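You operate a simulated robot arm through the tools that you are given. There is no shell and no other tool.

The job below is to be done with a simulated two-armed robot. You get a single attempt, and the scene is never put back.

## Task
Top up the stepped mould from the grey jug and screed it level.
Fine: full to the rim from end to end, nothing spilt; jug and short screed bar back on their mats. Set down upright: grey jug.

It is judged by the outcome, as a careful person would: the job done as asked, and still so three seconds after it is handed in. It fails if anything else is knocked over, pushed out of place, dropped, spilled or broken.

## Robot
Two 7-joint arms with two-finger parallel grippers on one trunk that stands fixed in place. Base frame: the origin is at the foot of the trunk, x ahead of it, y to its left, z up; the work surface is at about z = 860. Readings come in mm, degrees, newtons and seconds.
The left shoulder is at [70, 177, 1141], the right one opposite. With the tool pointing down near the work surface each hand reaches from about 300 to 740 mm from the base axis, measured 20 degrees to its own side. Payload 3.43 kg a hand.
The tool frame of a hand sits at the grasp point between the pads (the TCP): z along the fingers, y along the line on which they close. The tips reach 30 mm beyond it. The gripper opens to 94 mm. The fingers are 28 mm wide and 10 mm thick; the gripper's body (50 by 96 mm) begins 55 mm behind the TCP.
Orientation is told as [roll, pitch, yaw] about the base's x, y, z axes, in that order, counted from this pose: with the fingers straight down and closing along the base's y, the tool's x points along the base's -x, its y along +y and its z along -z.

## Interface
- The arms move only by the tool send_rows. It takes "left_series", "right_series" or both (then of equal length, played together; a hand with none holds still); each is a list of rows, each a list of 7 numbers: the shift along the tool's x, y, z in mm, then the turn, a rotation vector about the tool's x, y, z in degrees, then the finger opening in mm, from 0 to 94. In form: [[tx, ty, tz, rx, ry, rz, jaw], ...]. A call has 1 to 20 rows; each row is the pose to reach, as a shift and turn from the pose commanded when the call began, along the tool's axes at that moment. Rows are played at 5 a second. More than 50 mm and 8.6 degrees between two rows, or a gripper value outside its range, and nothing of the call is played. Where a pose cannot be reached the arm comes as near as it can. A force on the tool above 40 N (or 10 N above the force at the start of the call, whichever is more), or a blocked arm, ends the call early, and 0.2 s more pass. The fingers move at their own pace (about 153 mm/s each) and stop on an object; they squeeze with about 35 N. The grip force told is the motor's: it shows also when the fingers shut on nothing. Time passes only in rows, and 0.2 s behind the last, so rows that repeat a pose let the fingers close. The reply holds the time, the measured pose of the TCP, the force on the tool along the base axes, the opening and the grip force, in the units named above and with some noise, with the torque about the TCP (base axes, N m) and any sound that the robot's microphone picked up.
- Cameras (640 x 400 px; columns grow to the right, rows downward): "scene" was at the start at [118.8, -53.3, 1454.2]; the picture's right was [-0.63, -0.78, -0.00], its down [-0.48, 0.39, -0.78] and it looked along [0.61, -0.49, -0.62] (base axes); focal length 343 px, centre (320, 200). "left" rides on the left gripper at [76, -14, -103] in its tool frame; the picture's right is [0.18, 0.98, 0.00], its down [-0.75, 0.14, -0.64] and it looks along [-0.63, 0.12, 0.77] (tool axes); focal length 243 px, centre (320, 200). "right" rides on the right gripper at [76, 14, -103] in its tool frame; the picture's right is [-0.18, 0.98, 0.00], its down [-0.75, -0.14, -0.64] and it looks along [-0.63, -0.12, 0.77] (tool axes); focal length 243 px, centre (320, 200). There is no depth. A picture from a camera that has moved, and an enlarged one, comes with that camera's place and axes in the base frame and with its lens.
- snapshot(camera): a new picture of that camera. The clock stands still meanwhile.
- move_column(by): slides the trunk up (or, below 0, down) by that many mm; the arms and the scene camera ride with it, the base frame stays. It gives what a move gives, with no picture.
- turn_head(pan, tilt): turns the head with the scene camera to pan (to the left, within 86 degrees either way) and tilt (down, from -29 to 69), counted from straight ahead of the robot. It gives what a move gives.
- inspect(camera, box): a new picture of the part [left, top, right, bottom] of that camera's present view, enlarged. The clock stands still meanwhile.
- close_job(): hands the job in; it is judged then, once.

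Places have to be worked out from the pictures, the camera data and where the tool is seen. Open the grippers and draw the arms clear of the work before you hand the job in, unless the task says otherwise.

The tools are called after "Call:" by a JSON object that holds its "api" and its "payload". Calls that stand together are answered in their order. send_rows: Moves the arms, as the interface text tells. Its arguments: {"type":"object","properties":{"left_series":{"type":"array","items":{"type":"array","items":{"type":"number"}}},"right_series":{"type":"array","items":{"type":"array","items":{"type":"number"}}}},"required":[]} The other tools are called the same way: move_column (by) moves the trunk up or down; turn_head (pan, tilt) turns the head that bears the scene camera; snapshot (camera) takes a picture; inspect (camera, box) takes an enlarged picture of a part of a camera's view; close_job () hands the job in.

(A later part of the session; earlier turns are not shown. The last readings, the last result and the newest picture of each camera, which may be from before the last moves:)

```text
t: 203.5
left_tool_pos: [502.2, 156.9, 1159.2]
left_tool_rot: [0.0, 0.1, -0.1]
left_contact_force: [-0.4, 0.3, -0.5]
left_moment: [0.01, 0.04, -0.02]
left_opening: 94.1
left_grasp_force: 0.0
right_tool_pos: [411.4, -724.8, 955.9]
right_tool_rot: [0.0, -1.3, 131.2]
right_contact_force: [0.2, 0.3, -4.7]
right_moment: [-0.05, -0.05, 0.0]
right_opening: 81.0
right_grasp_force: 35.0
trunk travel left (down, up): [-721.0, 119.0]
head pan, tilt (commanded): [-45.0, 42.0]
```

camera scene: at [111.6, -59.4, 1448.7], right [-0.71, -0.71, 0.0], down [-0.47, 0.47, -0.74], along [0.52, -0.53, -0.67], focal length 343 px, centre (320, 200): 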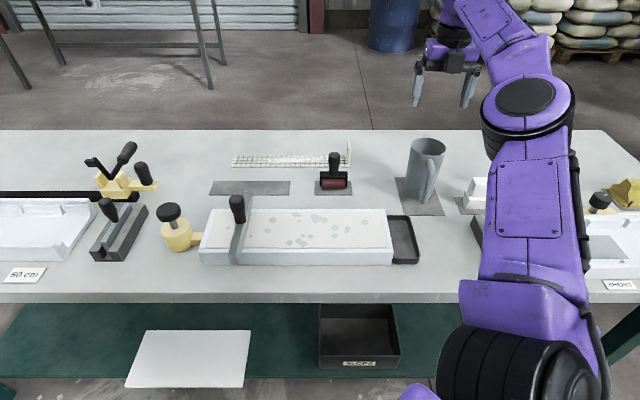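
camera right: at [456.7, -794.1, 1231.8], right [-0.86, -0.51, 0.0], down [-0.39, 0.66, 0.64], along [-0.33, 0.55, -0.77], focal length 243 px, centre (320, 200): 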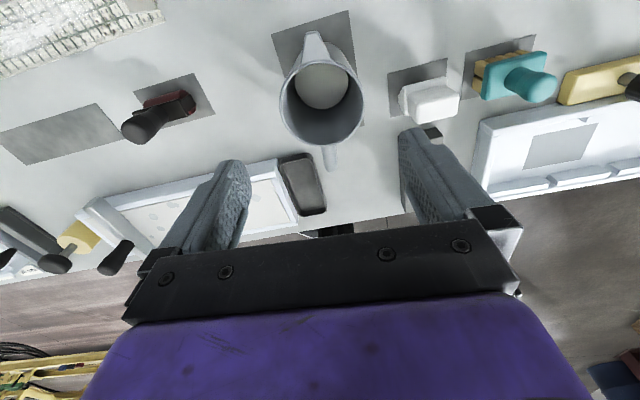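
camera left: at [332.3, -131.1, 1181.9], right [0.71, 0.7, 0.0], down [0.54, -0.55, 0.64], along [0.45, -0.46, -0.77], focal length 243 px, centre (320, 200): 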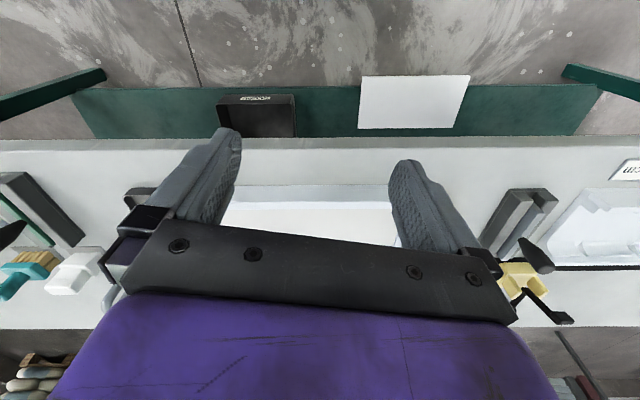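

Still hanging free. I'll lower a little further in small steps.

Call:
{"api": "send_rows", "payload": {"right_series": [[0, 0, 0.5, 0, 0, 0, 40], [0, 0, 1, 0, 0, 0, 40]]}}

Call:
{"api": "send_rows", "payload": {"right_series": [[0, 0, 0.4, 0, 0, 0, 40], [0, 0, 0.8, 0, 0, 0, 40]]}}

```text
t: 204.1
left_tool_pos: [501.8, 156.5, 1159.7]
left_tool_rot: [0.0, 0.0, -0.1]
left_contact_force: [0.2, 0.4, 0.5]
left_moment: [0.0, -0.02, 0.03]
left_opening: 93.8
left_grasp_force: 0.1
right_tool_pos: [411.3, -725.3, 956.1]
right_tool_rot: [0.1, -1.3, 131.2]
right_contact_force: [-0.9, -0.5, -2.9]
right_moment: [-0.06, -0.03, 0.0]
right_opening: 80.8
right_grasp_force: 35.5
trunk travel left (down, up): [-721.0, 119.0]
head pan, tilt (commanded): [-45.0, 42.0]
```

```text
t: 204.7
left_tool_pos: [501.8, 157.9, 1159.6]
left_tool_rot: [0.0, -0.2, -0.1]
left_contact_force: [0.0, 0.2, 0.6]
left_moment: [-0.01, 0.02, -0.04]
left_opening: 94.3
left_grasp_force: 0.0
right_tool_pos: [410.9, -724.1, 954.7]
right_tool_rot: [0.1, -1.3, 131.2]
right_contact_force: [1.3, -0.5, -0.1]
right_moment: [-0.21, -0.14, -0.05]
right_opening: 80.9
right_grasp_force: 35.1
trunk travel left (down, up): [-721.0, 119.0]
head pan, tilt (commanded): [-45.0, 42.0]
```

The mat now carries the jug. I'll confirm and release.

Call:
{"api": "inspect", "payload": {"camera": "scene", "box": [370, 110, 490, 220]}}

Call:
{"api": "send_rows", "payload": {"right_series": [[0, 0, 0, 0, 0, 0, 84], [0, 0, 0, 0, 0, 0, 90], [0, 0, 0, 0, 0, 0, 94], [0, 0, 0, 0, 0, 0, 94]]}}

Call:
{"api": "inspect", "payload": {"camera": "scene", "box": [370, 110, 490, 220]}}

```text
3.64 times, centred on (430, 165) of scene
camera zoom: at [110.9, -59.2, 1448.8], right [-0.71, -0.71, 0.0], down [-0.47, 0.47, -0.74], along [0.53, -0.53, -0.67], focal length 1247 px, centre (-80, 327)
```

zoom: 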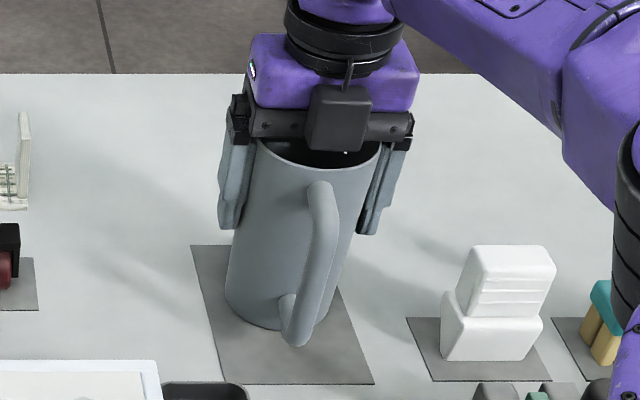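

```text
t: 205.7
left_tool_pos: [501.2, 157.4, 1161.1]
left_tool_rot: [0.1, -0.1, -0.1]
left_contact_force: [0.4, -0.4, 0.8]
left_moment: [0.01, 0.0, 0.01]
left_opening: 94.1
left_grasp_force: 0.1
right_tool_pos: [410.7, -724.6, 956.5]
right_tool_rot: [0.1, -1.3, 131.1]
right_contact_force: [-0.5, 0.1, 0.1]
right_moment: [0.0, 0.03, 0.02]
right_opening: 93.7
right_grasp_force: 0.1
trunk travel left (down, up): [-721.0, 119.0]
head pan, tilt (commanded): [-45.0, 42.0]
```

```text
3.64 times, centred on (430, 165) of scene
camera zoom: at [110.8, -58.9, 1448.8], right [-0.71, -0.71, 0.0], down [-0.47, 0.47, -0.74], along [0.53, -0.53, -0.67], focal length 1247 px, centre (-80, 327)
```

zoom: 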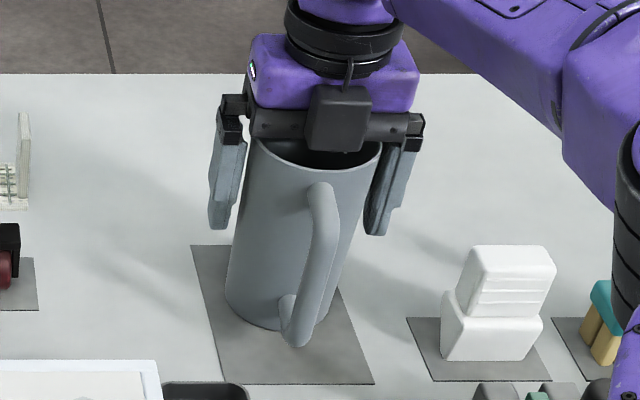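

The jug stands upright on its mat. I'll withdraw upward and go back to the bar.

Call:
{"api": "send_rows", "payload": {"right_series": [[0, 0, -6, 0, 0, 0, 94], [0, 0, -18, 0, 0, 0, 94], [0, 0, -34, 0, 0, 0, 94], [0, 0, -54, 0, 0, 0, 94], [0, 0, -78, 0, 0.5, 0, 94], [0, 0, -104, 0, 1, 0, 94], [0, 0, -130, 0, 1.3, 0, 94], [0, 0, -150, 0, 1.3, 0, 94]]}}

Call:
{"api": "inspect", "payload": {"camera": "scene", "box": [190, 195, 410, 270]}}

Call:
{"api": "inspect", "payload": {"camera": "scene", "box": [370, 110, 490, 220]}}

```text
t: 207.5
left_tool_pos: [501.6, 159.5, 1160.1]
left_tool_rot: [0.0, -0.1, -0.1]
left_contact_force: [0.5, -0.2, 0.6]
left_moment: [0.0, 0.0, -0.03]
left_opening: 94.1
left_grasp_force: 0.1
right_tool_pos: [411.7, -726.1, 1107.0]
right_tool_rot: [0.1, 0.2, 131.2]
right_contact_force: [-0.3, 0.2, -0.3]
right_moment: [0.01, -0.02, 0.07]
right_opening: 93.8
right_grasp_force: 0.0
trunk travel left (down, up): [-721.0, 119.0]
head pan, tilt (commanded): [-45.0, 42.0]
```

```text
2.91 times, centred on (300, 232) of scene
camera zoom: at [110.7, -58.1, 1448.8], right [-0.71, -0.71, 0.0], down [-0.47, 0.47, -0.74], along [0.53, -0.53, -0.67], focal length 997 px, centre (378, 106)
```

zoom: 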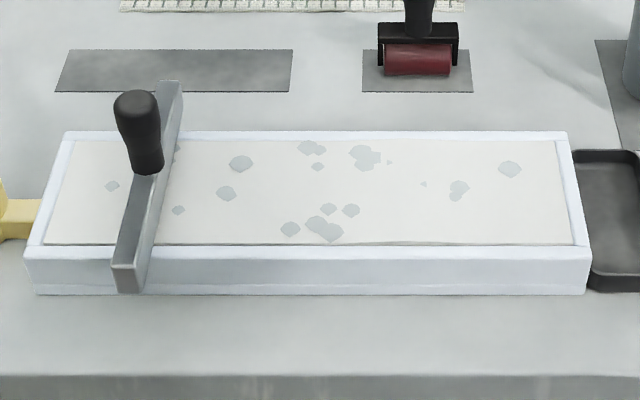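

```text
3.64 times, centred on (430, 165) of scene
camera zoom: at [110.7, -58.1, 1448.8], right [-0.71, -0.71, 0.0], down [-0.47, 0.47, -0.74], along [0.53, -0.53, -0.67], focal length 1247 px, centre (-80, 327)
```

zoom: 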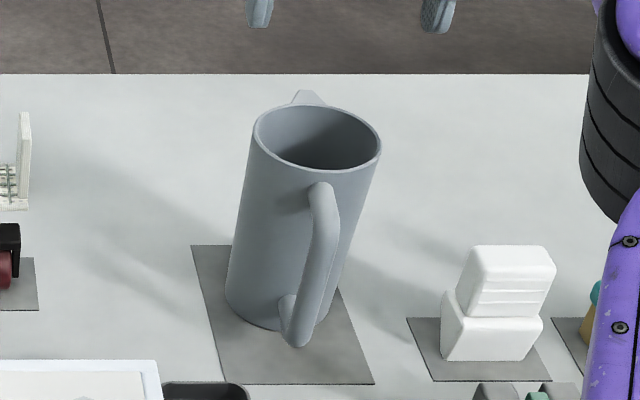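

The jug is upright and well placed. I'll move above the parked bar's handle.

Call:
{"api": "send_rows", "payload": {"right_series": [[-8, -16, -1, 0, 0, 1.6, 94], [-20, -41, -2, 0, 0, 4.2, 94], [-34, -68, -3, 0, 0, 7, 94], [-48, -96, -4, 0, 0, 9.8, 94], [-62, -124, -5, 0, 0, 12.7, 94], [-76, -152, -6, 0, 0, 15.6, 94], [-90, -180, -7, 0, 0, 18.4, 94], [-104, -209, -8, 0, 0, 21.4, 94], [-118, -237, -8, 0, 0, 24.3, 94], [-132, -265, -8, 0, 0, 27.2, 94], [-146, -293, -8, 0, 0, 30, 94], [-160, -321, -8, 0, 0, 32.9, 94], [-174, -349, -8, 0, 0, 35.8, 94], [-187, -375, -8, 0, 0, 38.4, 94], [-197, -395, -8, 0, 0, 40.5, 94], [-204.4, -409.8, -8, 0, 0, 42, 94]]}}

Call:
{"api": "snapshot", "payload": {"camera": "right"}}

Call:
{"api": "inspect", "payload": {"camera": "right", "box": [250, 40, 400, 180]}}

```text
t: 210.9
left_tool_pos: [502.6, 158.7, 1159.5]
left_tool_rot: [0.0, 0.0, -0.1]
left_contact_force: [0.4, 0.0, -0.8]
left_moment: [0.0, -0.04, -0.02]
left_opening: 93.9
left_grasp_force: 0.0
right_tool_pos: [588.3, -302.9, 1112.2]
right_tool_rot: [0.0, 0.0, 89.2]
right_contact_force: [0.2, -0.5, 0.2]
right_moment: [0.01, 0.03, 0.0]
right_opening: 94.0
right_grasp_force: 0.1
trunk travel left (down, up): [-721.0, 119.0]
head pan, tilt (commanded): [-45.0, 42.0]
```

```text
taken
camera right: at [573.0, -377.3, 1214.8], right [-0.98, 0.2, 0.0], down [0.15, 0.75, 0.64], along [0.13, 0.63, -0.77], focal length 243 px, centre (320, 200)
```

right: 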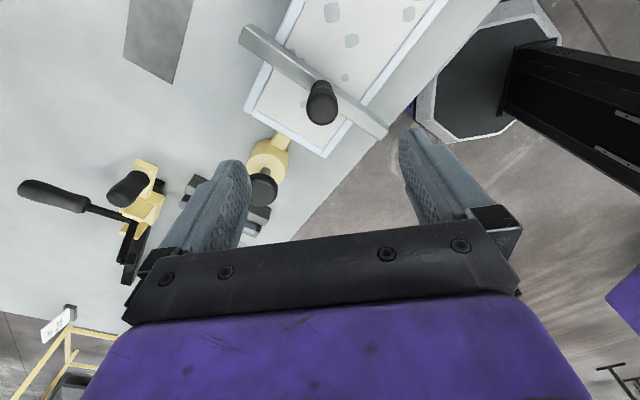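

```text
2.86 times, centred on (325, 110) of right
camera zoom: at [573.0, -377.3, 1214.8], right [-0.98, 0.2, 0.0], down [0.15, 0.75, 0.64], along [0.13, 0.63, -0.77], focal length 693 px, centre (306, 457)
```

zoom: 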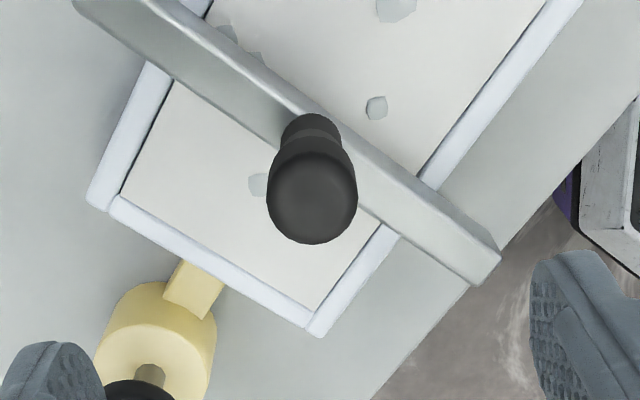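

The handle is within 2 mm of the hand's axis. I'll descend around it and grip.

Call:
{"api": "send_rows", "payload": {"right_series": [[1, 2, 10, 0, 0, 0, 80], [1, 2, 35, 0, 0, 0, 75], [1, 2, 65, 0, 0, 0, 70], [1, 2, 95, 0, 0, 0, 70], [1, 2, 120, 0, 0, 0, 70], [1, 2, 132, 0, 0, 0, 70], [1, 2, 136, 0, 0, 0, 70]]}}

Call:
{"api": "snapshot", "payload": {"camera": "right"}}

```text
t: 212.5
left_tool_pos: [502.6, 158.0, 1159.9]
left_tool_rot: [0.0, -0.1, -0.1]
left_contact_force: [-0.4, -0.9, 0.5]
left_moment: [0.02, -0.04, -0.02]
left_opening: 94.2
left_grasp_force: 0.0
right_tool_pos: [584.0, -302.8, 976.1]
right_tool_rot: [0.0, 0.0, 89.1]
right_contact_force: [-0.2, -0.3, 0.0]
right_moment: [0.04, -0.01, -0.02]
right_opening: 69.8
right_grasp_force: 0.0
trunk travel left (down, up): [-721.0, 119.0]
head pan, tilt (commanded): [-45.0, 42.0]
```

```text
taken
camera right: at [569.2, -377.8, 1079.3], right [-0.98, 0.2, 0.0], down [0.15, 0.75, 0.64], along [0.13, 0.63, -0.77], focal length 243 px, centre (320, 200)
```

right: 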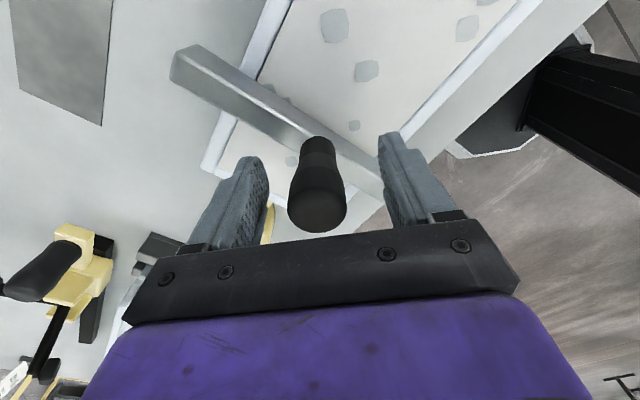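

Centred. I'll close on the handle.

Call:
{"api": "send_rows", "payload": {"right_series": [[0, 0, 0, 0, 0, 0, 50], [0, 0, 0, 0, 0, 0, 36], [0, 0, 0, 0, 0, 0, 5], [0, 0, 0, 0, 0, 0, 5], [0, 0, 0, 0, 0, 0, 5]]}}

Call:
{"api": "inspect", "payload": {"camera": "scene", "box": [190, 150, 410, 272]}}

```text
t: 213.7
left_tool_pos: [503.0, 158.3, 1161.1]
left_tool_rot: [0.0, -0.2, -0.1]
left_contact_force: [0.7, 0.1, 0.2]
left_moment: [-0.03, 0.01, -0.01]
left_opening: 94.3
left_grasp_force: 0.0
right_tool_pos: [584.0, -303.9, 977.0]
right_tool_rot: [-0.1, 0.1, 89.2]
right_contact_force: [-0.8, -0.3, 0.1]
right_moment: [-0.08, -0.01, 0.01]
right_opening: 29.1
right_grasp_force: 35.2
trunk travel left (down, up): [-721.0, 119.0]
head pan, tilt (commanded): [-45.0, 42.0]
```

```text
2.91 times, centred on (300, 211) of scene
camera zoom: at [110.7, -58.7, 1448.8], right [-0.71, -0.71, 0.0], down [-0.47, 0.47, -0.74], along [0.53, -0.53, -0.67], focal length 997 px, centre (378, 168)
```

zoom: 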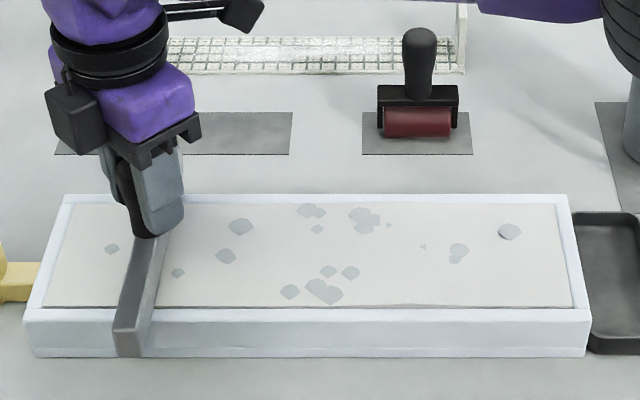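

Gripped. I'll sweep right with light pressure, monitoring the force.

Call:
{"api": "send_rows", "payload": {"right_series": [[0, 0, 0.6, 0, 0, 0, 5], [2.2, 2.1, 0.6, 0, 0, 0, 5], [6.5, 6.3, 0.6, 0, 0, 0, 5], [11.5, 11.1, 0.6, 0, 0, 0, 5], [16.5, 16, 0.6, 0, 0, 0, 5], [21.5, 20.8, 0.6, 0, 0, 0, 5], [26.5, 25.7, 0.6, 0, 0, 0, 5], [31.5, 30.5, 0.6, 0, 0, 0, 5], [36.5, 35.4, 0.6, 0, 0, 0, 5], [41.5, 40.2, 0.6, 0, 0, 0, 5], [46.5, 45, 0.6, 0, 0, 0, 5], [51.5, 49.9, 0.6, 0, 0, 0, 5]]}}

Call:
{"api": "send_rows", "payload": {"right_series": [[5, 4.8, 0, 0, 0, 0, 5], [10, 9.7, 0, 0, 0, 0, 5], [15, 14.5, 0, 0, 0, 0, 5], [20, 19.4, 0, 0, 0, 0, 5], [25, 24.2, 0, 0, 0, 0, 5], [30, 29.1, 0, 0, 0, 0, 5], [35, 33.9, 0, 0, 0, 0, 5], [40, 38.8, 0, 0, 0, 0, 5], [45, 43.6, 0, 0, 0, 0, 5], [50, 48.5, 0, 0, 0, 0, 5]]}}

Call:
{"api": "inspect", "payload": {"camera": "scene", "box": [190, 150, 410, 272]}}

Call:
{"api": "inspect", "payload": {"camera": "scene", "box": [305, 240, 385, 262]}}

```text
t: 216.3
left_tool_pos: [503.3, 158.7, 1159.2]
left_tool_rot: [0.0, -0.1, -0.1]
left_contact_force: [0.6, 0.4, -0.9]
left_moment: [-0.01, 0.02, -0.05]
left_opening: 94.1
left_grasp_force: 0.1
right_tool_pos: [533.4, -354.4, 977.0]
right_tool_rot: [0.0, 0.1, 89.2]
right_contact_force: [-0.4, -0.2, 0.1]
right_moment: [-0.12, -0.1, 0.01]
right_opening: 29.2
right_grasp_force: 35.5
trunk travel left (down, up): [-721.0, 119.0]
head pan, tilt (commanded): [-45.0, 42.0]
```

```text
t: 218.5
left_tool_pos: [502.6, 156.9, 1160.2]
left_tool_rot: [0.0, 0.0, -0.1]
left_contact_force: [-0.2, 0.5, 0.5]
left_moment: [-0.01, 0.0, 0.01]
left_opening: 93.8
left_grasp_force: 0.1
right_tool_pos: [484.9, -405.3, 976.6]
right_tool_rot: [0.0, 0.0, 89.1]
right_contact_force: [-0.7, -0.2, 0.6]
right_moment: [0.0, -0.01, -0.03]
right_opening: 29.0
right_grasp_force: 34.7
trunk travel left (down, up): [-721.0, 119.0]
head pan, tilt (commanded): [-45.0, 42.0]
```

```text
2.91 times, centred on (300, 211) of scene
camera zoom: at [110.7, -59.3, 1448.7], right [-0.71, -0.71, 0.0], down [-0.47, 0.47, -0.74], along [0.53, -0.53, -0.67], focal length 997 px, centre (378, 168)
```

zoom: 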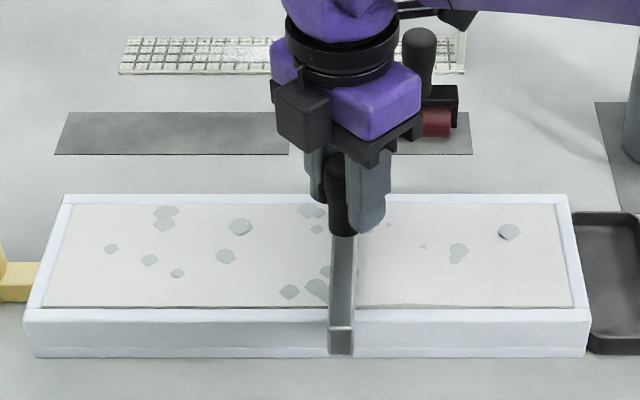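

```text
8.00 times, centred on (345, 251) of scene
camera zoom: at [110.7, -59.3, 1448.7], right [-0.71, -0.71, 0.0], down [-0.47, 0.47, -0.74], along [0.53, -0.53, -0.67], focal length 2742 px, centre (120, -208)
```

zoom: 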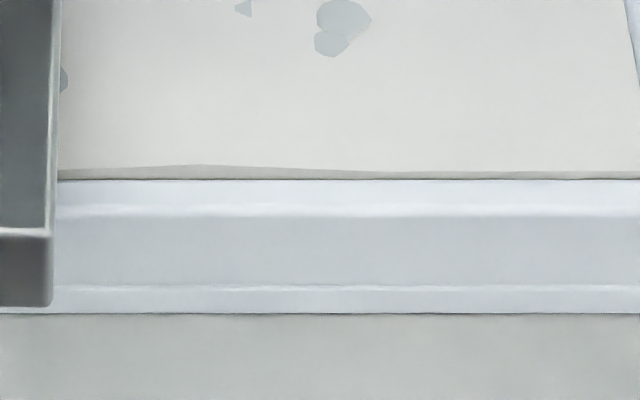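

The bar is at e1≈56 with the proud part just ahead. I'll press a touch more and strike it off.

Call:
{"api": "send_rows", "payload": {"right_series": [[4, 3.9, 0.3, 0, 0, 0, 5], [9, 8.7, 0.4, 0, 0, 0, 5], [14, 13.6, 0.4, 0, 0, 0, 5], [19, 18.4, 0.4, 0, 0, 0, 5], [24, 23.3, 0.4, 0, 0, 0, 5], [29, 28.1, 0.4, 0, 0, 0, 5], [34, 33, 0.4, 0, 0, 0, 5], [39, 37.8, 0.4, 0, 0, 0, 5], [44, 42.6, 0.4, 0, 0, 0, 5], [49, 47.5, 0.4, 0, 0, 0, 5]]}}

Call:
{"api": "inspect", "payload": {"camera": "scene", "box": [275, 240, 355, 262]}}

Call:
{"api": "inspect", "payload": {"camera": "scene", "box": [335, 240, 395, 262]}}

```text
t: 220.7
left_tool_pos: [502.1, 158.2, 1160.1]
left_tool_rot: [0.0, -0.1, -0.2]
left_contact_force: [0.3, -0.3, 0.2]
left_moment: [-0.02, 0.03, -0.01]
left_opening: 94.2
left_grasp_force: 0.1
right_tool_pos: [436.9, -452.5, 976.6]
right_tool_rot: [0.0, 0.1, 89.2]
right_contact_force: [-0.4, -0.7, 1.1]
right_moment: [0.11, 0.1, -0.01]
right_opening: 28.9
right_grasp_force: 35.5
trunk travel left (down, up): [-721.0, 119.0]
head pan, tilt (commanded): [-45.0, 42.0]
```

```text
8.00 times, centred on (315, 251) of scene
camera zoom: at [110.6, -58.8, 1448.8], right [-0.71, -0.71, 0.0], down [-0.47, 0.47, -0.74], along [0.53, -0.53, -0.67], focal length 2742 px, centre (360, -208)
```

zoom: 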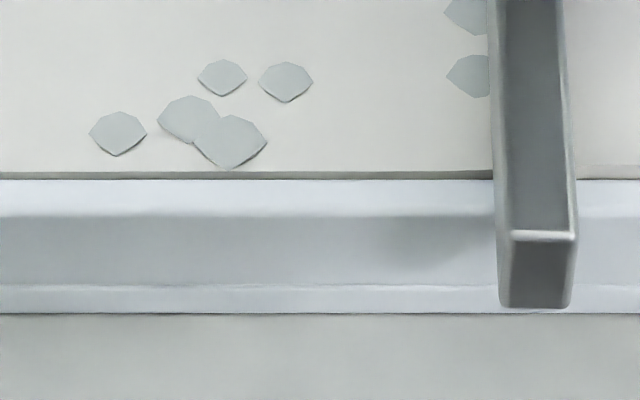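

```text
10.67 times, centred on (365, 251) of scene
camera zoom: at [110.6, -58.8, 1448.8], right [-0.71, -0.71, 0.0], down [-0.47, 0.47, -0.74], along [0.53, -0.53, -0.67], focal length 3657 px, centre (-160, -344)
```

zoom: 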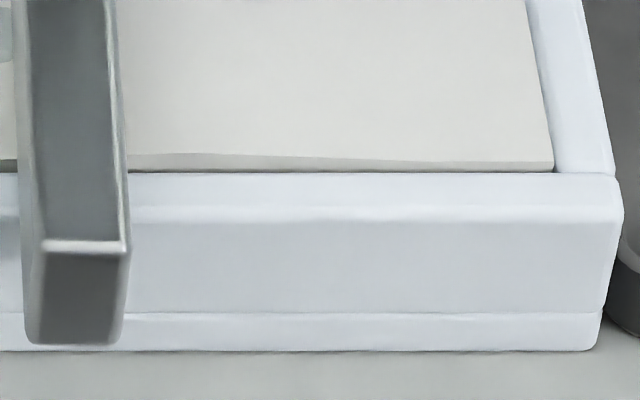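

Behind the bar it's flush, with a healthy wave ahead. I'll continue toward the right end.

Call:
{"api": "send_rows", "payload": {"right_series": [[4, 3.9, 0.1, 0, 0, 0, 5], [9, 8.7, 0.2, 0, 0, 0, 5], [14, 13.6, 0.2, 0, 0, 0, 5], [19, 18.4, 0.2, 0, 0, 0, 5], [24, 23.3, 0.2, 0, 0, 0, 5], [29, 28.1, 0.2, 0, 0, 0, 5], [34, 33, 0.2, 0, 0, 0, 5], [39, 37.8, 0.2, 0, 0, 0, 5], [44, 42.6, 0.2, 0, 0, 0, 5], [49, 47.5, 0.2, 0, 0, 0, 5]]}}

Call:
{"api": "inspect", "payload": {"camera": "scene", "box": [310, 160, 430, 270]}}

Call:
{"api": "inspect", "payload": {"camera": "scene", "box": [325, 240, 395, 262]}}

```text
t: 222.9
left_tool_pos: [501.2, 158.9, 1159.7]
left_tool_rot: [0.0, -0.2, 0.0]
left_contact_force: [0.5, 0.9, -0.5]
left_moment: [0.01, -0.03, -0.01]
left_opening: 94.0
left_grasp_force: 0.1
right_tool_pos: [388.4, -498.3, 976.6]
right_tool_rot: [0.0, 0.2, 89.2]
right_contact_force: [2.2, 2.3, 8.5]
right_moment: [0.31, 0.09, -0.06]
right_opening: 29.0
right_grasp_force: 34.8
trunk travel left (down, up): [-721.0, 119.0]
head pan, tilt (commanded): [-45.0, 42.0]
```

```text
3.64 times, centred on (370, 215) of scene
camera zoom: at [110.3, -57.2, 1448.9], right [-0.71, -0.71, 0.0], down [-0.47, 0.47, -0.74], along [0.53, -0.53, -0.67], focal length 1247 px, centre (138, 146)
```

zoom: 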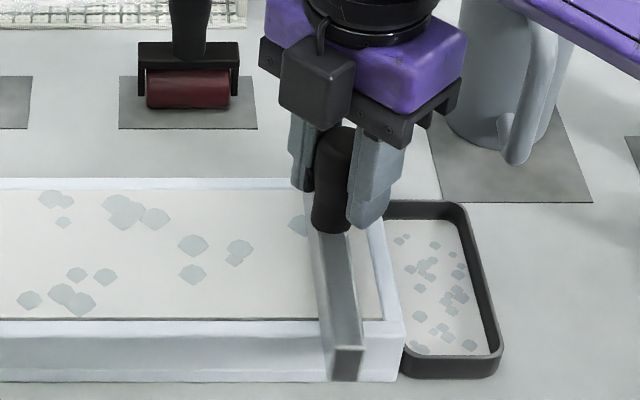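

```text
9.14 times, centred on (360, 251) of scene
camera zoom: at [110.3, -57.2, 1448.9], right [-0.71, -0.71, 0.0], down [-0.47, 0.47, -0.74], along [0.53, -0.53, -0.67], focal length 3134 px, centre (-46, -266)
```

zoom: 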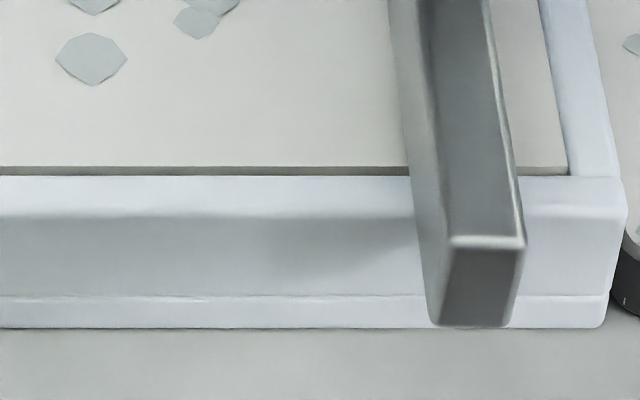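

The excess has gone over the end into the catch tray, as intended. I'll finish the stroke past the right end wall.

Call:
{"api": "send_rows", "payload": {"right_series": [[4, 3.9, -0.3, 0, 0, 0, 5], [9, 8.7, -0.3, 0, 0, 0, 5], [14, 13.6, -0.3, 0, 0, 0, 5], [19, 18.4, -0.3, 0, 0, 0, 5], [24, 23.3, -0.3, 0, 0, 0, 5], [28, 27.1, -0.3, 0, 0, 0, 5], [31, 30, -0.3, 0, 0, 0, 5]]}}

Call:
{"api": "inspect", "payload": {"camera": "scene", "box": [310, 160, 430, 270]}}

Call:
{"api": "inspect", "payload": {"camera": "scene", "box": [352, 240, 392, 262]}}

Call:
{"api": "inspect", "payload": {"camera": "scene", "box": [312, 240, 352, 262]}}

Call:
{"api": "inspect", "payload": {"camera": "scene", "box": [272, 240, 312, 262]}}

Call:
{"api": "inspect", "payload": {"camera": "scene", "box": [205, 240, 245, 262]}}

```text
t: 224.5
left_tool_pos: [501.7, 158.1, 1159.3]
left_tool_rot: [0.0, -0.2, 0.0]
left_contact_force: [0.0, 0.1, 0.0]
left_moment: [0.0, 0.02, 0.01]
left_opening: 94.1
left_grasp_force: 0.1
right_tool_pos: [357.8, -532.6, 975.9]
right_tool_rot: [0.0, 0.1, 89.2]
right_contact_force: [0.6, 1.8, 2.4]
right_moment: [0.28, 0.11, -0.12]
right_opening: 29.2
right_grasp_force: 34.9
trunk travel left (down, up): [-721.0, 119.0]
head pan, tilt (commanded): [-45.0, 42.0]
```

```text
3.64 times, centred on (370, 215) of scene
camera zoom: at [110.7, -58.2, 1448.8], right [-0.71, -0.71, 0.0], down [-0.47, 0.47, -0.74], along [0.53, -0.53, -0.67], focal length 1247 px, centre (138, 146)
```

zoom: 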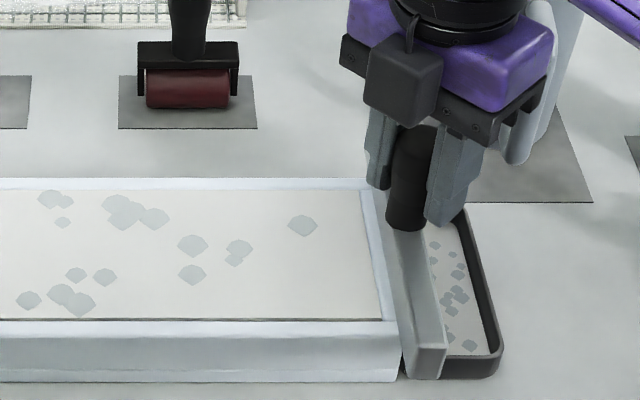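

```text
16.00 times, centred on (372, 251) of scene
camera zoom: at [110.7, -58.2, 1448.8], right [-0.71, -0.71, 0.0], down [-0.47, 0.47, -0.74], along [0.53, -0.53, -0.67], focal length 5485 px, centre (-512, -616)
```

zoom: 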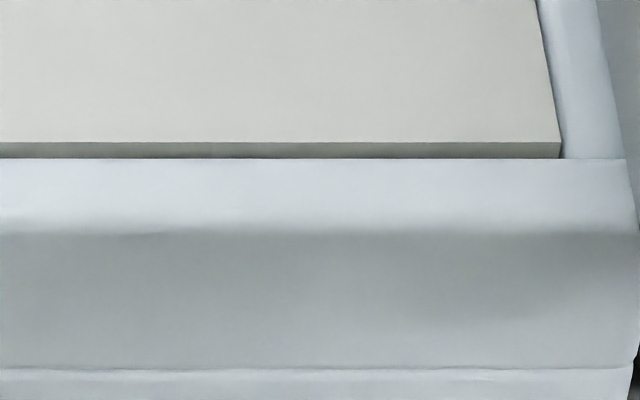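

```text
16.00 times, centred on (332, 251) of scene
camera zoom: at [110.7, -58.2, 1448.8], right [-0.71, -0.71, 0.0], down [-0.47, 0.47, -0.74], along [0.53, -0.53, -0.67], focal length 5485 px, centre (128, -616)
```

zoom: 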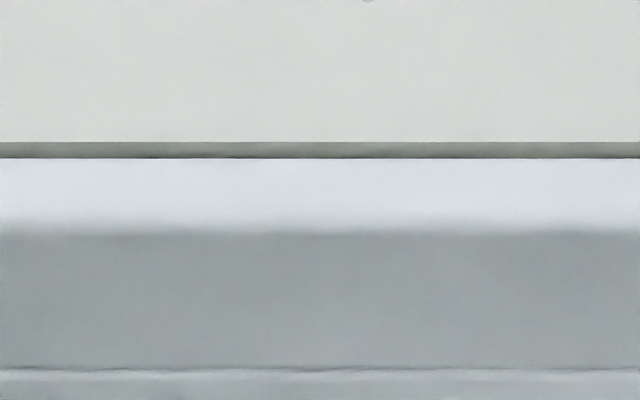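

```text
16.00 times, centred on (292, 251) of scene
camera zoom: at [110.7, -58.2, 1448.8], right [-0.71, -0.71, 0.0], down [-0.47, 0.47, -0.74], along [0.53, -0.53, -0.67], focal length 5485 px, centre (768, -616)
```

zoom: 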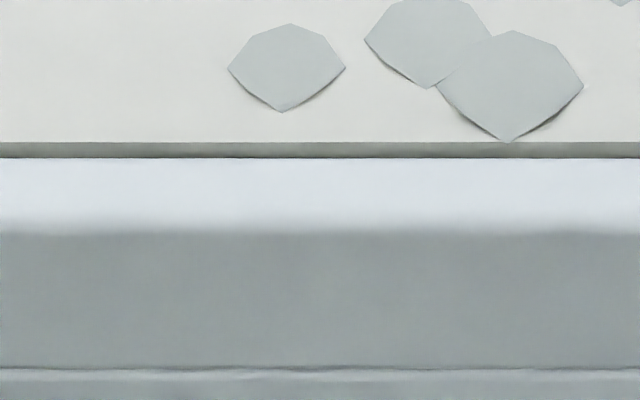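

```text
16.00 times, centred on (225, 251) of scene
camera zoom: at [110.7, -58.2, 1448.8], right [-0.71, -0.71, 0.0], down [-0.47, 0.47, -0.74], along [0.53, -0.53, -0.67], focal length 5485 px, centre (1840, -616)
```

zoom: 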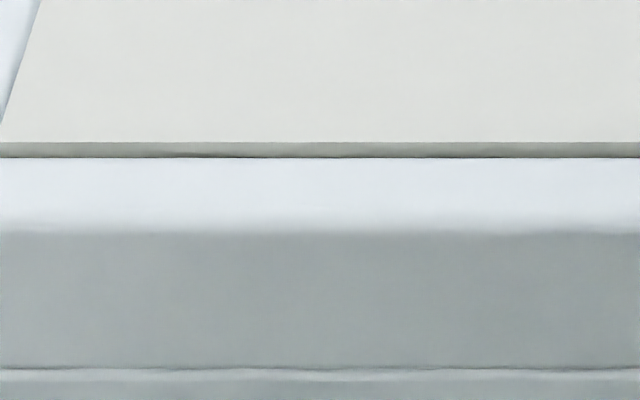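

The face height is uniform along the whole length, left, middle and right, so the mould is full to the rim. Now I'll lift the bar and carry it over to the left end wall, where I can re-grip it at the tilt needed to reach its mat.

Call:
{"api": "send_rows", "payload": {"right_series": [[0, 0, -3, 0, 0, 0, 5], [0, 0, -9, 0, 0, 0, 5], [0, 0, -16, 0, 0, 0, 5], [0, 0, -24, 0, 0, 0, 5]]}}

Call:
{"api": "inspect", "payload": {"camera": "scene", "box": [310, 150, 450, 275]}}

```text
t: 225.5
left_tool_pos: [501.9, 158.0, 1159.9]
left_tool_rot: [0.0, 0.0, -0.1]
left_contact_force: [0.0, 0.3, 0.0]
left_moment: [-0.05, -0.03, 0.04]
left_opening: 93.8
left_grasp_force: 0.1
right_tool_pos: [358.0, -530.8, 999.7]
right_tool_rot: [0.0, 0.0, 89.2]
right_contact_force: [-0.1, -0.4, -2.6]
right_moment: [-0.01, 0.0, -0.04]
right_opening: 29.0
right_grasp_force: 34.7
trunk travel left (down, up): [-721.0, 119.0]
head pan, tilt (commanded): [-45.0, 42.0]
```

```text
3.20 times, centred on (380, 212) of scene
camera zoom: at [110.9, -58.9, 1448.7], right [-0.71, -0.71, 0.0], down [-0.47, 0.47, -0.74], along [0.53, -0.53, -0.67], focal length 1097 px, centre (128, 160)
```

zoom: 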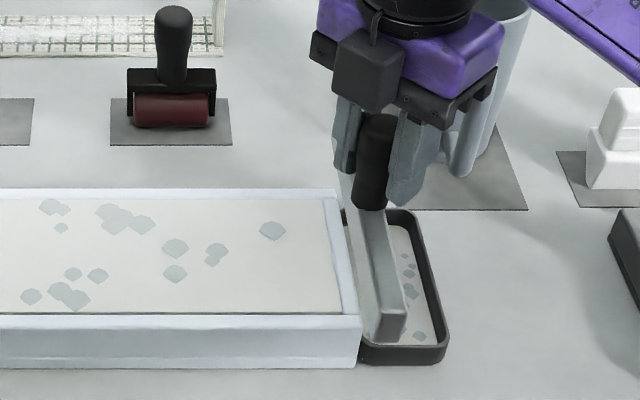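

Clear. I'll carry the bar across, 20+ mm above the rim, to the left end.

Call:
{"api": "send_rows", "payload": {"right_series": [[-5.7, -5.6, 0, 0, 0, 0, 5], [-17.2, -16.7, 0, 0, 0, 0, 5], [-33, -32, 0, 0, 0, 0, 5], [-50.3, -48.7, 0, 0, 0, 0, 5], [-68.2, -66.1, 0, 0, 0, 0, 5], [-86.2, -83.5, 0, 0, 0, 0, 5], [-104.1, -100.9, 0, 0, 0, 0, 5], [-122.1, -118.3, 0, 0, 0, 0, 5], [-140, -135.7, 0, 0, 0, 0, 5], [-158, -153.1, 0, 0, 0, 0, 5], [-175.9, -170.5, 0, 0, 0, 0, 5], [-193.9, -187.9, 0, 0, 0, 0, 5], [-211.8, -205.3, 0, 0, 0, 0, 5], [-229.8, -222.7, 0, 0, 0, 0, 5], [-247.7, -240.1, 0, 0, 0, 0, 5], [-264.2, -256.1, 0, 0, 0, 0, 5], [-278.6, -270, 0, 0, 0, 0, 5], [-287.2, -278.4, 0, 0, 0, 0, 5], [-290.8, -281.9, 0, 0, 0, 0, 5]]}}

Call:
{"api": "inspect", "payload": {"camera": "scene", "box": [160, 150, 290, 275]}}

```text
t: 229.5
left_tool_pos: [503.0, 157.9, 1159.0]
left_tool_rot: [0.0, 0.1, -0.1]
left_contact_force: [0.4, -0.1, 0.9]
left_moment: [0.01, 0.02, -0.02]
left_opening: 94.1
left_grasp_force: 0.1
right_tool_pos: [645.9, -245.7, 999.0]
right_tool_rot: [0.1, 0.1, 89.4]
right_contact_force: [-0.7, 0.1, -1.4]
right_moment: [0.03, -0.01, -0.02]
right_opening: 28.6
right_grasp_force: 35.0
trunk travel left (down, up): [-721.0, 119.0]
head pan, tilt (commanded): [-45.0, 42.0]
```

```text
3.20 times, centred on (225, 212) of scene
camera zoom: at [111.3, -58.7, 1448.7], right [-0.71, -0.71, 0.0], down [-0.47, 0.47, -0.74], along [0.53, -0.53, -0.67], focal length 1097 px, centre (624, 160)
```

zoom: 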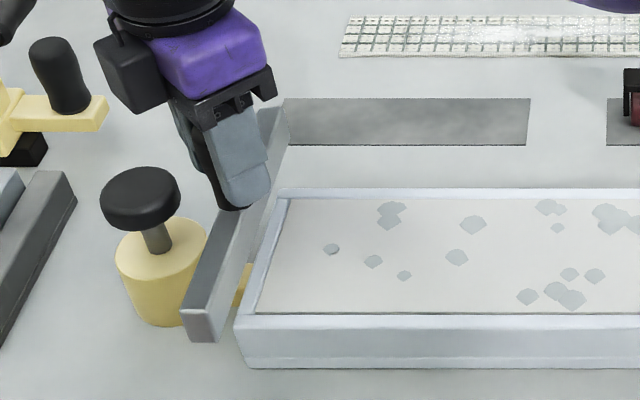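

The bar is over the left end at e1≈287. I'll shift 5 mm right and lower onto the end wall.

Call:
{"api": "send_rows", "payload": {"right_series": [[2, 1.9, 6, 0, 0, 0, 5], [3.6, 3.5, 13, 0, 0, 0, 5], [3.6, 3.5, 19, 0, 0, 0, 5], [3.6, 3.5, 21, 0, 0, 0, 5]]}}

Call:
{"api": "send_rows", "payload": {"right_series": [[0, 0, 0.6, 0, 0, 0, 5], [0, 0, 1.2, 0, 0, 0, 5]]}}

Call:
{"api": "send_rows", "payload": {"right_series": [[0, 0, 0.4, 0, 0, 0, 5], [0, 0, 0.8, 0, 0, 0, 5]]}}

```text
t: 230.5
left_tool_pos: [502.9, 157.4, 1159.9]
left_tool_rot: [-0.1, 0.1, -0.1]
left_contact_force: [-0.6, 0.3, -0.2]
left_moment: [-0.01, -0.01, 0.0]
left_opening: 93.8
left_grasp_force: 0.0
right_tool_pos: [640.7, -249.2, 979.1]
right_tool_rot: [0.1, 0.2, 89.1]
right_contact_force: [0.1, 0.4, -2.0]
right_moment: [0.01, 0.03, 0.04]
right_opening: 28.9
right_grasp_force: 34.6
trunk travel left (down, up): [-721.0, 119.0]
head pan, tilt (commanded): [-45.0, 42.0]
```

```text
t: 231.1
left_tool_pos: [503.1, 156.8, 1160.5]
left_tool_rot: [0.0, -0.1, 0.0]
left_contact_force: [-0.4, 0.8, -0.3]
left_moment: [0.01, -0.01, -0.02]
left_opening: 94.0
left_grasp_force: 0.0
right_tool_pos: [641.5, -248.4, 978.5]
right_tool_rot: [0.0, 0.0, 89.2]
right_contact_force: [1.3, 0.0, -2.0]
right_moment: [0.0, -0.01, -0.01]
right_opening: 28.8
right_grasp_force: 35.3
trunk travel left (down, up): [-721.0, 119.0]
head pan, tilt (commanded): [-45.0, 42.0]
```

```text
t: 231.7
left_tool_pos: [502.5, 157.4, 1160.9]
left_tool_rot: [0.0, 0.0, -0.1]
left_contact_force: [0.5, -0.3, -0.2]
left_moment: [0.01, -0.01, -0.01]
left_opening: 94.1
left_grasp_force: 0.1
right_tool_pos: [640.0, -248.9, 978.1]
right_tool_rot: [0.0, -0.1, 89.1]
right_contact_force: [0.7, -0.2, -1.8]
right_moment: [0.0, -0.01, 0.02]
right_opening: 29.0
right_grasp_force: 35.2
trunk travel left (down, up): [-721.0, 119.0]
head pan, tilt (commanded): [-45.0, 42.0]
```

Still free. I'll continue down in sub-millimetre steps.

Call:
{"api": "send_rows", "payload": {"right_series": [[0, 0, 0.5, 0, 0, 0, 5], [0, 0, 1, 0, 0, 0, 5]]}}

Call:
{"api": "send_rows", "payload": {"right_series": [[0, 0, 0.4, 0, 0, 0, 5], [0, 0, 0.7, 0, 0, 0, 5]]}}

```text
t: 232.3
left_tool_pos: [501.8, 158.5, 1159.1]
left_tool_rot: [0.0, 0.0, -0.1]
left_contact_force: [-0.4, 0.2, 0.0]
left_moment: [0.01, -0.03, 0.01]
left_opening: 93.9
left_grasp_force: 0.0
right_tool_pos: [640.1, -249.1, 977.8]
right_tool_rot: [0.0, 0.1, 89.3]
right_contact_force: [-0.2, -1.0, 0.5]
right_moment: [0.07, 0.11, 0.05]
right_opening: 28.7
right_grasp_force: 35.0
trunk travel left (down, up): [-721.0, 119.0]
head pan, tilt (commanded): [-45.0, 42.0]
```

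```text
t: 232.9
left_tool_pos: [501.4, 158.2, 1161.1]
left_tool_rot: [0.0, -0.1, -0.2]
left_contact_force: [0.2, 0.3, -0.3]
left_moment: [-0.01, 0.01, 0.0]
left_opening: 94.1
left_grasp_force: 0.2
right_tool_pos: [641.2, -248.8, 977.5]
right_tool_rot: [0.0, 0.0, 89.2]
right_contact_force: [2.8, -2.7, 8.4]
right_moment: [0.22, 0.21, -0.03]
right_opening: 29.0
right_grasp_force: 35.2
trunk travel left (down, up): [-721.0, 119.0]
head pan, tilt (commanded): [-45.0, 42.0]
```

The bar is seated with about 8 N. I'll ease off and release, opening only as far as needed.

Call:
{"api": "send_rows", "payload": {"right_series": [[0, 0, -0.4, 0, 0, 0, 5], [0, 0, -0.7, 0, 0, 0, 5]]}}

Call:
{"api": "send_rows", "payload": {"right_series": [[0, 0, 0, 0, 0, 0, 32], [0, 0, 0, 0, 0, 0, 40], [0, 0, 0, 0, 0, 0, 55], [0, 0, 0, 0, 0, 0, 66], [0, 0, 0, 0, 0, 0, 66]]}}

Call:
{"api": "send_rows", "payload": {"right_series": [[0, 0, -8, 0, 0, 0, 66], [0, 0, -24, 0, 0, 0, 66], [0, 0, -45, 0, 0, 0, 66], [0, 0, -70, 0, 0, 0, 66], [0, 0, -96, 0, 0, 0, 66]]}}

Call:
{"api": "inspect", "payload": {"camera": "scene", "box": [160, 130, 290, 275]}}

Call:
{"api": "inspect", "payload": {"camera": "right", "box": [260, 50, 400, 180]}}

```text
t: 233.5
left_tool_pos: [502.3, 157.9, 1159.9]
left_tool_rot: [0.0, -0.1, 0.0]
left_contact_force: [0.0, -0.3, 0.6]
left_moment: [-0.01, 0.0, 0.01]
left_opening: 93.8
left_grasp_force: 0.1
right_tool_pos: [640.1, -248.1, 976.8]
right_tool_rot: [0.0, 0.2, 89.2]
right_contact_force: [3.8, -2.0, 8.0]
right_moment: [0.09, 0.07, -0.02]
right_opening: 29.0
right_grasp_force: 35.1
trunk travel left (down, up): [-721.0, 119.0]
head pan, tilt (commanded): [-45.0, 42.0]
```

```text
t: 234.7
left_tool_pos: [502.6, 157.8, 1159.4]
left_tool_rot: [0.1, -0.1, -0.1]
left_contact_force: [0.1, 0.0, -0.2]
left_moment: [0.0, -0.01, 0.02]
left_opening: 93.9
left_grasp_force: 0.1
right_tool_pos: [639.5, -248.4, 976.7]
right_tool_rot: [0.0, 0.1, 89.1]
right_contact_force: [0.5, 0.1, -0.1]
right_moment: [0.02, 0.0, 0.02]
right_opening: 65.8
right_grasp_force: 0.0
trunk travel left (down, up): [-721.0, 119.0]
head pan, tilt (commanded): [-45.0, 42.0]
```

```text
t: 235.9
left_tool_pos: [502.2, 158.6, 1158.7]
left_tool_rot: [-0.1, 0.0, 0.0]
left_contact_force: [0.0, 0.4, 0.0]
left_moment: [-0.03, -0.01, 0.01]
left_opening: 93.9
left_grasp_force: 0.1
right_tool_pos: [640.1, -248.1, 1073.7]
right_tool_rot: [0.2, 0.1, 89.2]
right_contact_force: [0.0, 0.2, 1.0]
right_moment: [0.01, 0.03, 0.0]
right_opening: 66.1
right_grasp_force: 0.0
trunk travel left (down, up): [-721.0, 119.0]
head pan, tilt (commanded): [-45.0, 42.0]
```

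```text
2.76 times, centred on (225, 202) of scene
camera zoom: at [110.3, -58.0, 1448.8], right [-0.71, -0.71, 0.0], down [-0.47, 0.47, -0.74], along [0.53, -0.53, -0.67], focal length 946 px, centre (582, 193)
```

zoom: 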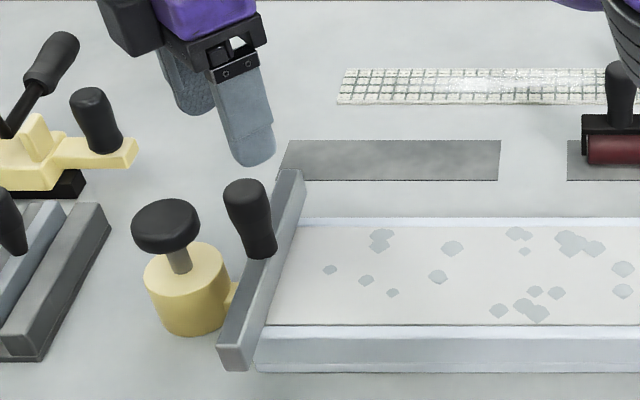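

```text
3.08 times, centred on (330, 115) of right
camera zoom: at [625.1, -321.9, 1176.5], right [-0.98, 0.2, 0.0], down [0.15, 0.75, 0.64], along [0.13, 0.63, -0.77], focal length 746 px, centre (289, 462)
```

zoom: 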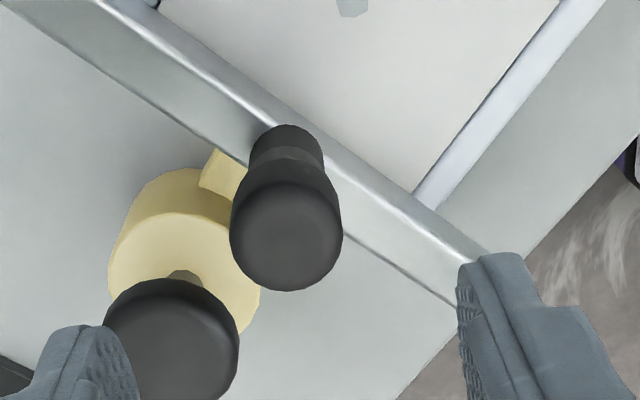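

The bar is standing on the left end wall, handle within 2 mm of the hand's axis. I'll back off toward the right-hand side, tilt, and look before the oblique approach.

Call:
{"api": "send_rows", "payload": {"right_series": [[15, 0, 0, 0, 0, 0, 66], [35, 0, 0, 0, 0, 0, 66], [58, 0, 0, 0, 0, 0, 66], [79, 0, 0, 0, 0, 0, 66]]}}

Call:
{"api": "send_rows", "payload": {"right_series": [[0, 0, 0, 0, -8, 0, 62], [0, 0, 0, 0, -16, 0, 62], [0, 0, 0, 0, -24, 0, 62], [0, 0, 0, 0, -32, 0, 62], [0, 0, 0, 0, -38.8, 0, 62]]}}

Call:
{"api": "snapshot", "payload": {"camera": "right"}}

```text
t: 236.9
left_tool_pos: [502.0, 158.0, 1159.3]
left_tool_rot: [0.0, -0.1, 0.0]
left_contact_force: [-0.4, -1.3, 0.1]
left_moment: [-0.03, 0.05, 0.0]
left_opening: 93.8
left_grasp_force: 0.1
right_tool_pos: [638.3, -328.0, 1071.6]
right_tool_rot: [-0.1, 0.0, 89.2]
right_contact_force: [-0.6, 0.2, -0.3]
right_moment: [-0.01, 0.01, 0.02]
right_opening: 65.8
right_grasp_force: 0.1
trunk travel left (down, up): [-721.0, 119.0]
head pan, tilt (commanded): [-45.0, 42.0]
```

```text
t: 238.1
left_tool_pos: [502.1, 157.3, 1160.1]
left_tool_rot: [0.0, 0.0, -0.1]
left_contact_force: [-0.8, 0.0, -0.2]
left_moment: [0.0, 0.01, -0.02]
left_opening: 94.1
left_grasp_force: 0.0
right_tool_pos: [640.0, -327.7, 1073.0]
right_tool_rot: [0.2, -38.9, 89.1]
right_contact_force: [0.5, 0.1, 1.0]
right_moment: [-0.03, 0.0, 0.02]
right_opening: 62.0
right_grasp_force: 0.0
trunk travel left (down, up): [-721.0, 119.0]
head pan, tilt (commanded): [-45.0, 42.0]
```

```text
taken
camera right: at [623.5, -449.5, 1104.2], right [-0.98, 0.16, 0.12], down [0.14, 0.18, 0.97], along [0.13, 0.97, -0.2], focal length 243 px, centre (320, 200)
```

right: 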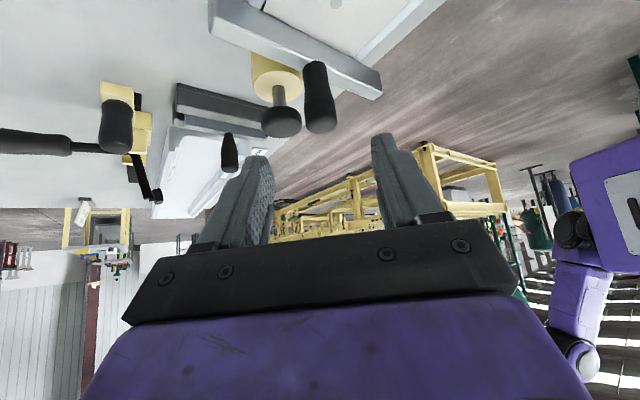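

The handle lines up with the fingers. I'll advance along the tilted approach to the handle.

Call:
{"api": "send_rows", "payload": {"right_series": [[1.2, 0, 23, 0, 0, 0, 62], [2.5, 0, 48, 0, 0, 0, 62], [3.8, 0, 73, 0, 0, 0, 62], [5, 0, 96, 0, 0, 0, 62], [5.8, 0, 112, 0, 0, 0, 62], [6.3, 0, 121, 0, 0, 0, 62]]}}

Call:
{"api": "snapshot", "payload": {"camera": "right"}}

Call:
{"api": "inspect", "payload": {"camera": "scene", "box": [160, 130, 290, 275]}}

```text
t: 239.5
left_tool_pos: [504.1, 157.7, 1159.0]
left_tool_rot: [0.0, -0.2, -0.1]
left_contact_force: [0.6, -0.5, -0.2]
left_moment: [-0.02, 0.01, -0.03]
left_opening: 93.9
left_grasp_force: 0.1
right_tool_pos: [640.7, -255.9, 974.0]
right_tool_rot: [0.0, -38.7, 89.2]
right_contact_force: [-0.4, -0.4, -0.4]
right_moment: [0.02, -0.02, 0.04]
right_opening: 61.9
right_grasp_force: 0.1
trunk travel left (down, up): [-721.0, 119.0]
head pan, tilt (commanded): [-45.0, 42.0]
```

```text
taken
camera right: at [625.0, -377.5, 1006.2], right [-0.98, 0.16, 0.12], down [0.14, 0.18, 0.97], along [0.13, 0.97, -0.2], focal length 243 px, centre (320, 200)
```

right: 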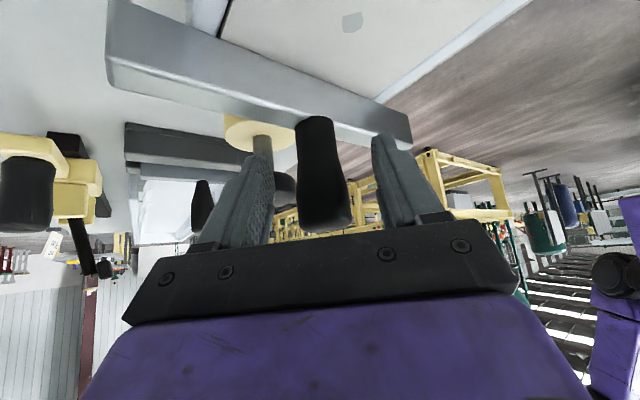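

```text
2.76 times, centred on (225, 202) of scene
camera zoom: at [110.9, -58.5, 1448.8], right [-0.71, -0.71, 0.0], down [-0.47, 0.47, -0.74], along [0.53, -0.53, -0.67], focal length 946 px, centre (582, 193)
```

zoom: 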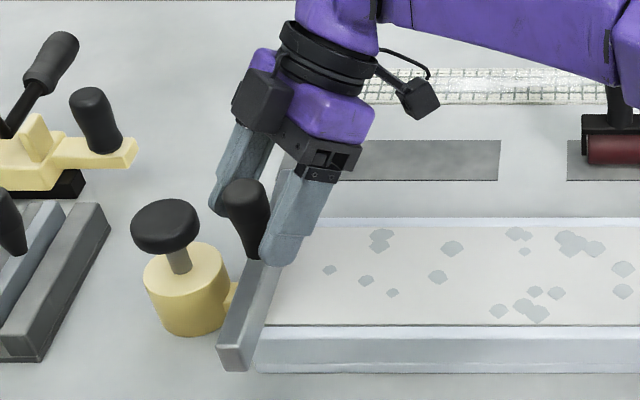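

The view matches the earlier grip, with the handle between the fingers. I'll close on it.

Call:
{"api": "send_rows", "payload": {"right_series": [[0, 0, 0, 0, 0, 0, 46], [0, 0, 0, 0, 0, 0, 36], [0, 0, 0, 0, 0, 0, 5], [0, 0, 0, 0, 0, 0, 5], [0, 0, 0, 0, 0, 0, 5]]}}

Call:
{"api": "send_rows", "payload": {"right_series": [[-0.6, 0, -0.8, 0, 0, 0, 5], [-1.9, 0, -2.3, 0, 0, 0, 5], [-4.4, 0, -5.4, 0, 0, 0, 5], [-8.2, 0, -10.1, 0, 0, 0, 5], [-12.6, 0, -15.5, 0, 0, 0, 5]]}}

Call:
{"api": "inspect", "payload": {"camera": "scene", "box": [160, 130, 290, 275]}}

```text
t: 240.7
left_tool_pos: [501.8, 158.3, 1158.7]
left_tool_rot: [0.0, 0.0, -0.1]
left_contact_force: [-0.7, -0.6, 0.1]
left_moment: [-0.01, -0.01, 0.0]
left_opening: 93.9
left_grasp_force: 0.0
right_tool_pos: [641.0, -257.0, 974.7]
right_tool_rot: [0.0, -38.7, 89.2]
right_contact_force: [1.3, 0.2, 0.3]
right_moment: [0.03, -0.01, -0.01]
right_opening: 32.9
right_grasp_force: 34.4
trunk travel left (down, up): [-721.0, 119.0]
head pan, tilt (commanded): [-45.0, 42.0]
```

```text
t: 241.9
left_tool_pos: [501.7, 158.3, 1160.9]
left_tool_rot: [0.0, 0.0, -0.1]
left_contact_force: [0.0, -0.7, 0.6]
left_moment: [0.01, 0.0, 0.0]
left_opening: 93.8
left_grasp_force: 0.0
right_tool_pos: [640.6, -256.2, 992.9]
right_tool_rot: [0.1, -38.7, 89.3]
right_contact_force: [0.0, 0.4, -2.3]
right_moment: [-0.02, 0.01, -0.06]
right_opening: 32.6
right_grasp_force: 34.8
trunk travel left (down, up): [-721.0, 119.0]
head pan, tilt (commanded): [-45.0, 42.0]
```

```text
2.76 times, centred on (225, 202) of scene
camera zoom: at [111.0, -58.6, 1448.7], right [-0.71, -0.71, 0.0], down [-0.47, 0.47, -0.74], along [0.53, -0.53, -0.67], focal length 946 px, centre (582, 193)
```

zoom: 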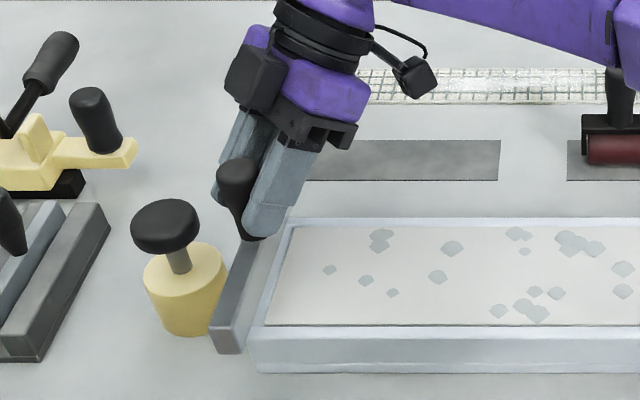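

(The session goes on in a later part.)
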